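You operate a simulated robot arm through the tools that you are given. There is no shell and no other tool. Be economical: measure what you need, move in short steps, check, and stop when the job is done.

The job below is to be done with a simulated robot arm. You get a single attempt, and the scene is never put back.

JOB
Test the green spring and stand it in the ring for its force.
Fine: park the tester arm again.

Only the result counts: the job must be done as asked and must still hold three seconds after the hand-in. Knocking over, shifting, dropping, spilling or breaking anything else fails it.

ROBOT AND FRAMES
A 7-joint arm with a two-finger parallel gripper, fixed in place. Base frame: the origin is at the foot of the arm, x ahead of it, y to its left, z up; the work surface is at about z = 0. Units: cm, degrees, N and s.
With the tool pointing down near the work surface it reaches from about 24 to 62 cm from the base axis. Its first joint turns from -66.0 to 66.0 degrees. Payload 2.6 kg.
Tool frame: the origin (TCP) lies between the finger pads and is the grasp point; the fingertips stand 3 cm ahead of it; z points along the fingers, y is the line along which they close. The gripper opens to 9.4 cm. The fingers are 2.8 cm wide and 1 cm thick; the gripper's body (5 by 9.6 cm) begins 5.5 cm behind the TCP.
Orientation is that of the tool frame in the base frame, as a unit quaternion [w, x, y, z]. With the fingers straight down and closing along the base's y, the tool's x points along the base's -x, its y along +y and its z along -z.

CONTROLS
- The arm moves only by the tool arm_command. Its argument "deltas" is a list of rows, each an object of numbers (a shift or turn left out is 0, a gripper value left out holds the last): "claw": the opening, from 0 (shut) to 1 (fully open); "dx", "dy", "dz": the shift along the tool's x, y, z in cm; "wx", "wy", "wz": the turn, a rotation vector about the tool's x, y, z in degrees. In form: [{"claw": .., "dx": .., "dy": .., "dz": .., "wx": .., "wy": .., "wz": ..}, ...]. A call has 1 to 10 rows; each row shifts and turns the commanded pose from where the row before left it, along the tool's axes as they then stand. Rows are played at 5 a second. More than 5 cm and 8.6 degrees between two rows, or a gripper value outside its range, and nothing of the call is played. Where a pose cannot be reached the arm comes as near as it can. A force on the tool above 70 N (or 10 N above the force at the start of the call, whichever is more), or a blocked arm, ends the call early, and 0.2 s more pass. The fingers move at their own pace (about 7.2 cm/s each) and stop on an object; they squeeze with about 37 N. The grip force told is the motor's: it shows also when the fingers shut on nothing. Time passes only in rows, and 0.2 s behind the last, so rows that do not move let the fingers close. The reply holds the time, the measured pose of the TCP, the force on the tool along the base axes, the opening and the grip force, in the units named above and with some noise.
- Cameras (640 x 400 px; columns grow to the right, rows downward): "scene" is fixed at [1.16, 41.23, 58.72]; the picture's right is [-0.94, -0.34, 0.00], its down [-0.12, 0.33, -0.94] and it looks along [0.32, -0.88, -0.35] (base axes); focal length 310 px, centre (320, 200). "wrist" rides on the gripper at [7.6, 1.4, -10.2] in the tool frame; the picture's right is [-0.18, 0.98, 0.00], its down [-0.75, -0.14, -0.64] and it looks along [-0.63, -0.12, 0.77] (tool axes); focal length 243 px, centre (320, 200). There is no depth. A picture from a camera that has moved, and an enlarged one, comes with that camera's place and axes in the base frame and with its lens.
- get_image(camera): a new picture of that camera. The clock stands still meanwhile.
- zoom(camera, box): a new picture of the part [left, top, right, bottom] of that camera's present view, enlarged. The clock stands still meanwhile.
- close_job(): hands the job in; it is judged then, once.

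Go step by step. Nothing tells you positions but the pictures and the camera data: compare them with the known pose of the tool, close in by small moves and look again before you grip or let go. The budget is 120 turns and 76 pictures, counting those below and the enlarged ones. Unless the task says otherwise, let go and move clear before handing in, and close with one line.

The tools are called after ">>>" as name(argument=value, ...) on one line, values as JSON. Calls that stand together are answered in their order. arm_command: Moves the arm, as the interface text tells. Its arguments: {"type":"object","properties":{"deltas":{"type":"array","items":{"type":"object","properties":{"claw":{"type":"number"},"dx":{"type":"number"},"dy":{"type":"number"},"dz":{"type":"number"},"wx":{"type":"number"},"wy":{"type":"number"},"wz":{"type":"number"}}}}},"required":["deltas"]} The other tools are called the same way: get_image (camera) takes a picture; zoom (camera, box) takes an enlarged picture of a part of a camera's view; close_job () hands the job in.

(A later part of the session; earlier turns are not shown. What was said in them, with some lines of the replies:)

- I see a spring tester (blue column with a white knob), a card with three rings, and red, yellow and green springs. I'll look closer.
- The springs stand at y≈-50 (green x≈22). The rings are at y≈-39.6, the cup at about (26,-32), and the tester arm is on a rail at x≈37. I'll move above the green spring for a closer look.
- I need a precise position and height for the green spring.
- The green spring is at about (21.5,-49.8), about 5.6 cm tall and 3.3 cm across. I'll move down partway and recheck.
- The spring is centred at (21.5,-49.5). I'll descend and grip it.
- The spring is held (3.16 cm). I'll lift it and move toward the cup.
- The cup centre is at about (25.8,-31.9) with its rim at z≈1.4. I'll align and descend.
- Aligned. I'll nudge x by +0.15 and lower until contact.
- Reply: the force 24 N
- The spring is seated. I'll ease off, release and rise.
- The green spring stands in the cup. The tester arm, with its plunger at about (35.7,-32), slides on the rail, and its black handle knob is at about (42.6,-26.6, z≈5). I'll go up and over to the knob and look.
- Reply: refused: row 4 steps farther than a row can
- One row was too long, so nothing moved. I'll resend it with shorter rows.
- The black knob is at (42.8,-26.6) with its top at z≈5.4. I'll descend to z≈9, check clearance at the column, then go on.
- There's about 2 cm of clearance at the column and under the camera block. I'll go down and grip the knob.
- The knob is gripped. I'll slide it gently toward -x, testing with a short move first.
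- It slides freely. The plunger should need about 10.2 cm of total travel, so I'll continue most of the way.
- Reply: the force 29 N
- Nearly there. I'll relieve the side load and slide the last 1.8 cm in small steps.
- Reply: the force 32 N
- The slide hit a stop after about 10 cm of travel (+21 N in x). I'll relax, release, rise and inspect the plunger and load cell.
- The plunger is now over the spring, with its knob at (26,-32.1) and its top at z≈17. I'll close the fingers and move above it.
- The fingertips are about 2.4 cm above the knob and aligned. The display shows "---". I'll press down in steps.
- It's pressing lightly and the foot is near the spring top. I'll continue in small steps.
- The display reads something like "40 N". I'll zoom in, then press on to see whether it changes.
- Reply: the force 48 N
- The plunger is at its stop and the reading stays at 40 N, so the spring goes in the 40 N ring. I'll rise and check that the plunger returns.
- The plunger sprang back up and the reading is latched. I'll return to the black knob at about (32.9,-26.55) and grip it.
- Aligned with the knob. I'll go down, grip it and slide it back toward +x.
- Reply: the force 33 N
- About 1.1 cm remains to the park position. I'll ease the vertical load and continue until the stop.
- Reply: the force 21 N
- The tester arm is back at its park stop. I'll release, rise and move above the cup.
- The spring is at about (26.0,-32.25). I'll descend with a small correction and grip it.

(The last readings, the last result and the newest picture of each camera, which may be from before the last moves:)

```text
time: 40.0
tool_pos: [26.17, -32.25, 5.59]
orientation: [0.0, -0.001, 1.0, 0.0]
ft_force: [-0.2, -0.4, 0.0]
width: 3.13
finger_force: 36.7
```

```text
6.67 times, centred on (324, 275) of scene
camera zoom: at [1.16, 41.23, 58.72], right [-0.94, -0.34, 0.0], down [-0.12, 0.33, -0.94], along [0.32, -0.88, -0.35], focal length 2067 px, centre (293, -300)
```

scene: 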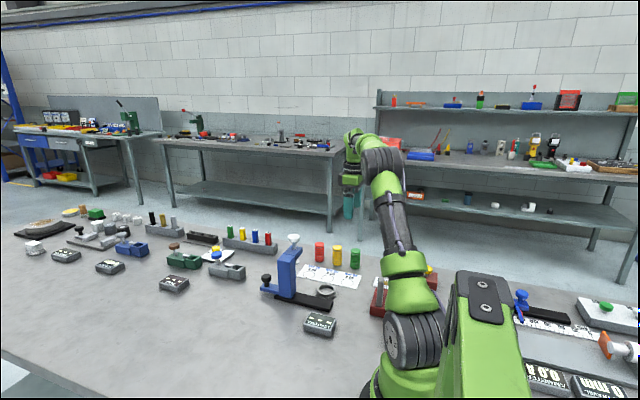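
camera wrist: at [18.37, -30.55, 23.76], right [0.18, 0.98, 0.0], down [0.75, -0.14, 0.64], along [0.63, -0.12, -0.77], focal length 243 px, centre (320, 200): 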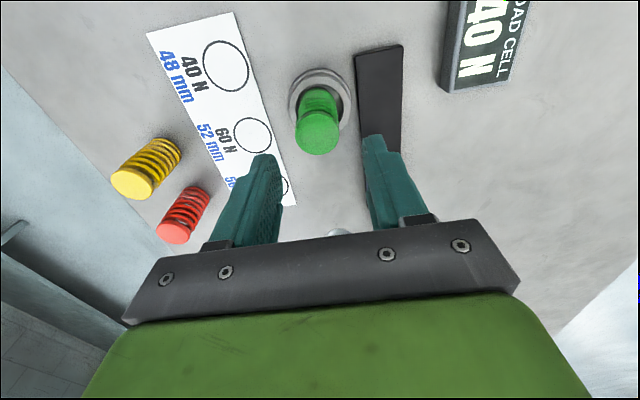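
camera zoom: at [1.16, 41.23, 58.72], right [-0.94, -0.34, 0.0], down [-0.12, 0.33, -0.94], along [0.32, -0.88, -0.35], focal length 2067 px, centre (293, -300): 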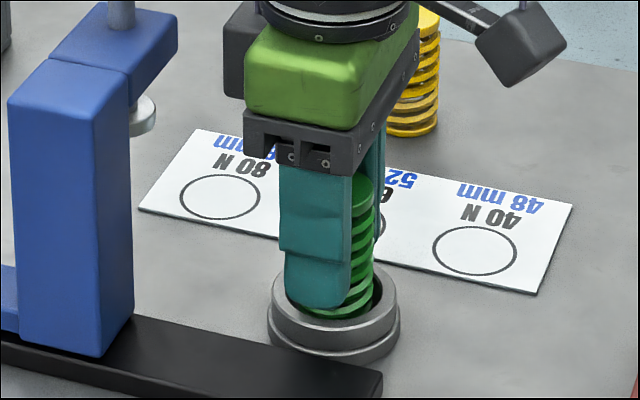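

Gripped. I'll lift it and carry it over the 40 N ring at about (21.5,-39.45).

>>> arm_command(deltas=[{"dz": -3}, {"dz": -3}, {"dx": 1.5, "dy": -2.4}, {"dx": 1.5, "dy": -2.4}, {"dx": 1.6, "dy": -2.4}, {"dz": 3}, {}])

>>> get_image(camera="wrist")

>>> zoom(camera="scene", box=[300, 230, 396, 290])

```text
time: 41.6
tool_pos: [21.85, -39.82, 8.48]
orientation: [0.0, 0.0, 1.0, 0.0]
ft_force: [0.9, -0.2, -1.4]
width: 3.15
finger_force: 36.8
```

```text
28 pictures are left
camera wrist: at [14.16, -38.42, 18.63], right [0.18, 0.98, 0.0], down [0.75, -0.14, 0.64], along [0.63, -0.12, -0.77], focal length 243 px, centre (320, 200)
```

wrist: 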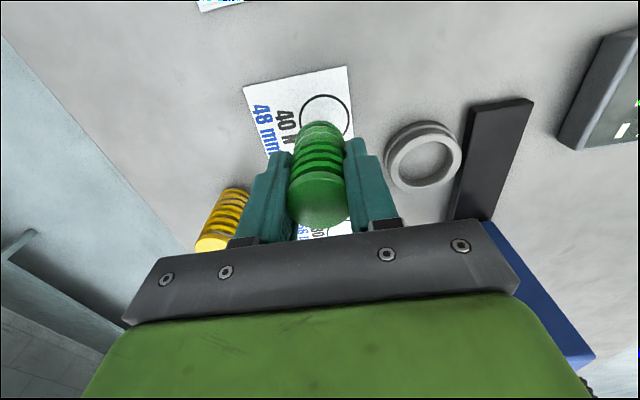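

```text
6.67 times, centred on (348, 260) of scene
camera zoom: at [1.16, 41.23, 58.72], right [-0.94, -0.34, 0.0], down [-0.12, 0.33, -0.94], along [0.32, -0.88, -0.35], focal length 2067 px, centre (133, -200)
```

zoom: 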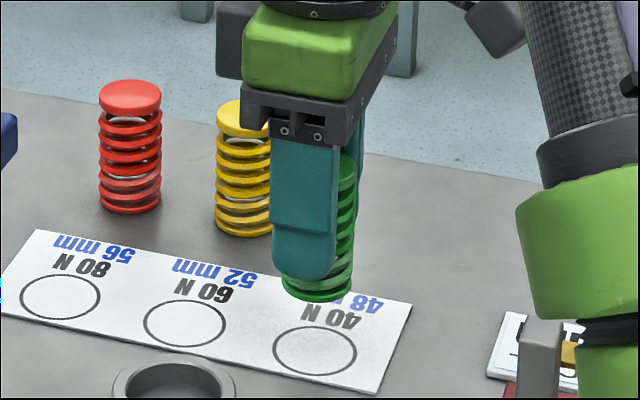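

I'll correct by (-0.4,+0.4) and lower close to the card.

>>> arm_command(deltas=[{"dx": 0.4, "dy": 0.4, "dz": 1}, {"dz": 1.5}, {}])

>>> zoom(camera="wrist", box=[240, 60, 400, 160])

>>> zoom(camera="scene", box=[324, 255, 388, 295])

```text
time: 42.4
tool_pos: [21.17, -39.13, 5.85]
orientation: [0.0, -0.001, 1.0, 0.001]
ft_force: [-1.0, 0.5, -0.3]
width: 3.15
finger_force: 37.4
```

```text
4.00 times, centred on (320, 110) of wrist
camera zoom: at [13.59, -37.84, 16.11], right [0.18, 0.98, 0.0], down [0.75, -0.14, 0.64], along [0.63, -0.12, -0.77], focal length 970 px, centre (320, 560)
```

zoom: 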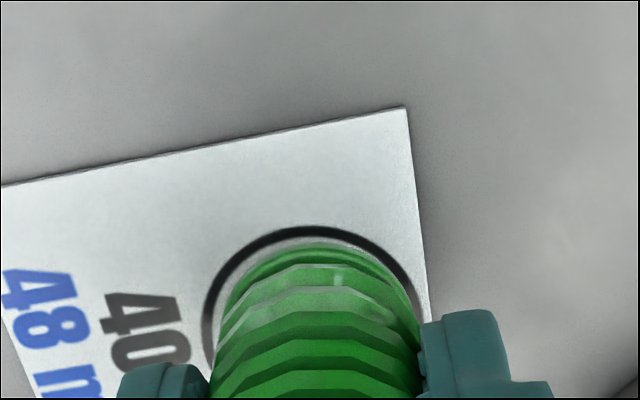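

```text
10.00 times, centred on (356, 275) of scene
camera zoom: at [1.16, 41.23, 58.72], right [-0.94, -0.34, 0.0], down [-0.12, 0.33, -0.94], along [0.32, -0.88, -0.35], focal length 3101 px, centre (-40, -550)
```

zoom: 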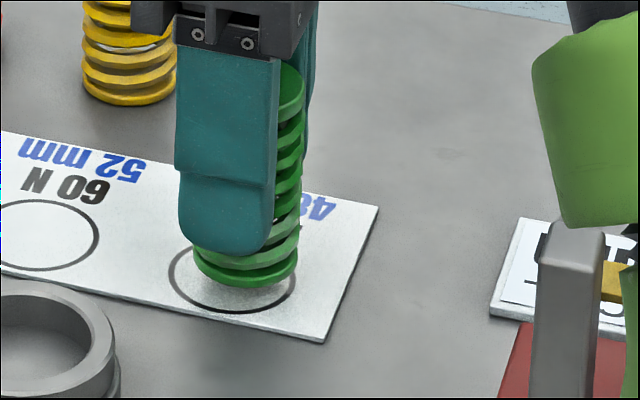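

The spring sits slightly toward -x in the ring. I'll correct by +0.4 in x and -0.15 in y, then check.

>>> arm_command(deltas=[{"dx": -0.4, "dy": -0.15}, {"dz": 0.4}, {}])

>>> zoom(camera="wrist", box=[240, 60, 400, 160])

>>> zoom(camera="scene", box=[324, 255, 388, 295])

```text
time: 43.2
tool_pos: [21.72, -39.44, 5.62]
orientation: [0.0, 0.0, 1.0, 0.001]
ft_force: [-0.7, -0.3, -0.3]
width: 3.12
finger_force: 36.7
```

```text
4.00 times, centred on (320, 110) of wrist
camera zoom: at [13.98, -37.91, 15.83], right [0.18, 0.98, 0.0], down [0.75, -0.14, 0.64], along [0.63, -0.12, -0.77], focal length 970 px, centre (320, 560)
```

zoom: 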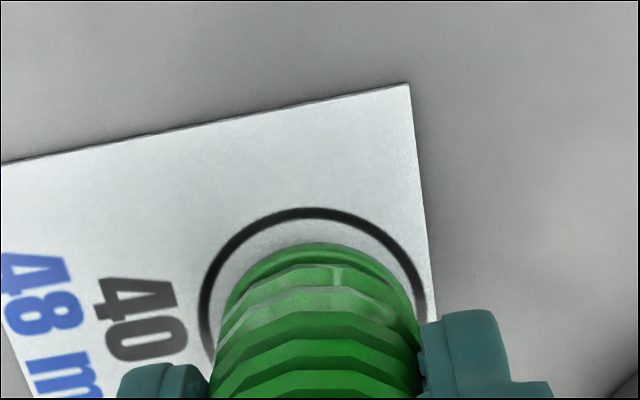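

```text
10.00 times, centred on (356, 275) of scene
camera zoom: at [1.16, 41.23, 58.72], right [-0.94, -0.34, 0.0], down [-0.12, 0.33, -0.94], along [0.32, -0.88, -0.35], focal length 3101 px, centre (-40, -550)
```

zoom: 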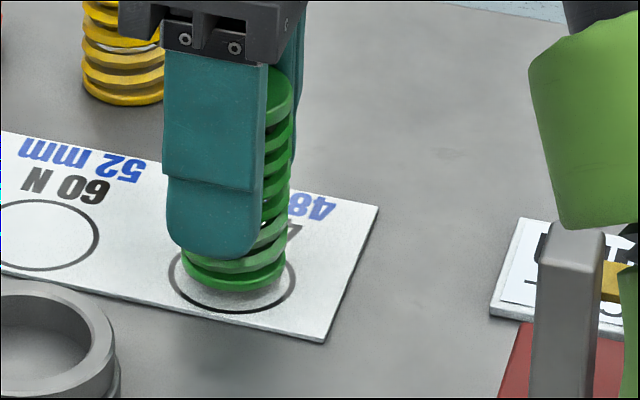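

It's centred. I'll lower until it touches.

>>> arm_command(deltas=[{"dz": 0.2}, {"dz": 0.15}, {}])

```text
time: 44.0
tool_pos: [21.54, -39.28, 5.26]
orientation: [0.0, 0.0, 1.0, 0.0]
ft_force: [0.3, 0.6, -1.6]
width: 3.14
finger_force: 36.6
```

>>> arm_command(deltas=[{"dz": 0.12}, {"dz": 0.1}, {}])

>>> zoom(camera="scene", box=[324, 255, 388, 295])

```text
time: 44.8
tool_pos: [21.63, -39.29, 4.96]
orientation: [0.0, 0.0, 1.0, -0.001]
ft_force: [0.1, -0.3, -1.0]
width: 3.12
finger_force: 37.1
```

```text
10.00 times, centred on (356, 275) of scene
camera zoom: at [1.16, 41.23, 58.72], right [-0.94, -0.34, 0.0], down [-0.12, 0.33, -0.94], along [0.32, -0.88, -0.35], focal length 3101 px, centre (-40, -550)
```

zoom: 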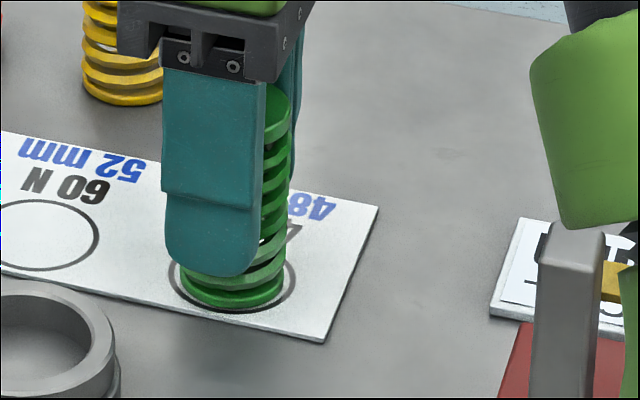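

>>> arm_command(deltas=[{"dz": 0.08}, {}])

```text
time: 45.4
tool_pos: [21.51, -39.21, 5.04]
orientation: [0.001, 0.0, 1.0, 0.0]
ft_force: [-0.4, 2.3, 5.1]
width: 3.11
finger_force: 37.5
```

It's in contact at 5 N. I'll release gently and rise.

>>> arm_command(deltas=[{"claw": 0.45}, {"claw": 0.6}, {}, {"dz": -1.5}, {"dz": -3}, {"dz": -4}, {"dz": -4}, {"dz": -3}, {}])

>>> zoom(camera="scene", box=[232, 205, 424, 345])

>>> zoom(camera="wrist", box=[200, 0, 440, 150])

```text
time: 47.4
tool_pos: [21.76, -39.35, 20.6]
orientation: [0.0, 0.0, 1.0, 0.001]
ft_force: [-0.4, -0.3, 0.7]
width: 5.65
finger_force: 0.1
```

```text
2.86 times, centred on (328, 275) of scene
camera zoom: at [1.16, 41.23, 58.72], right [-0.94, -0.34, 0.0], down [-0.12, 0.33, -0.94], along [0.32, -0.88, -0.35], focal length 886 px, centre (297, -14)
```

zoom: 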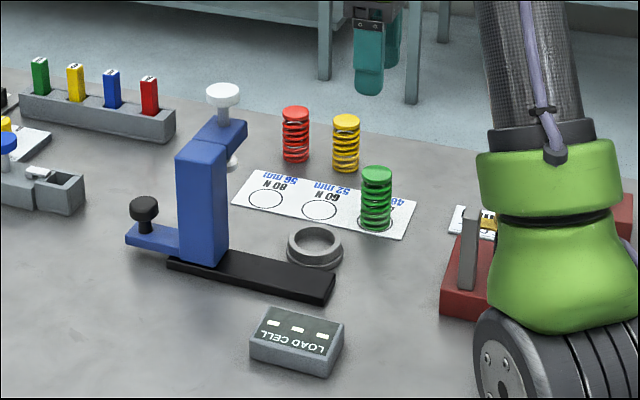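

```text
2.67 times, centred on (320, 75) of wrist
camera zoom: at [14.15, -37.91, 30.83], right [0.18, 0.98, 0.0], down [0.75, -0.14, 0.64], along [0.63, -0.12, -0.77], focal length 647 px, centre (320, 533)
```

zoom: 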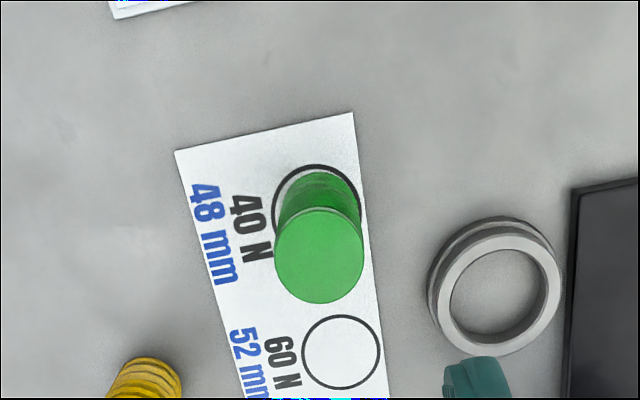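

The green spring stands upright inside the 40 N ring, the tester arm is parked, and nothing else has moved.

>>> close_job()

```text
The job is handed in.
```

The green spring tested at 40 N and now stands in the 40 N ring, and the tester arm is parked again.
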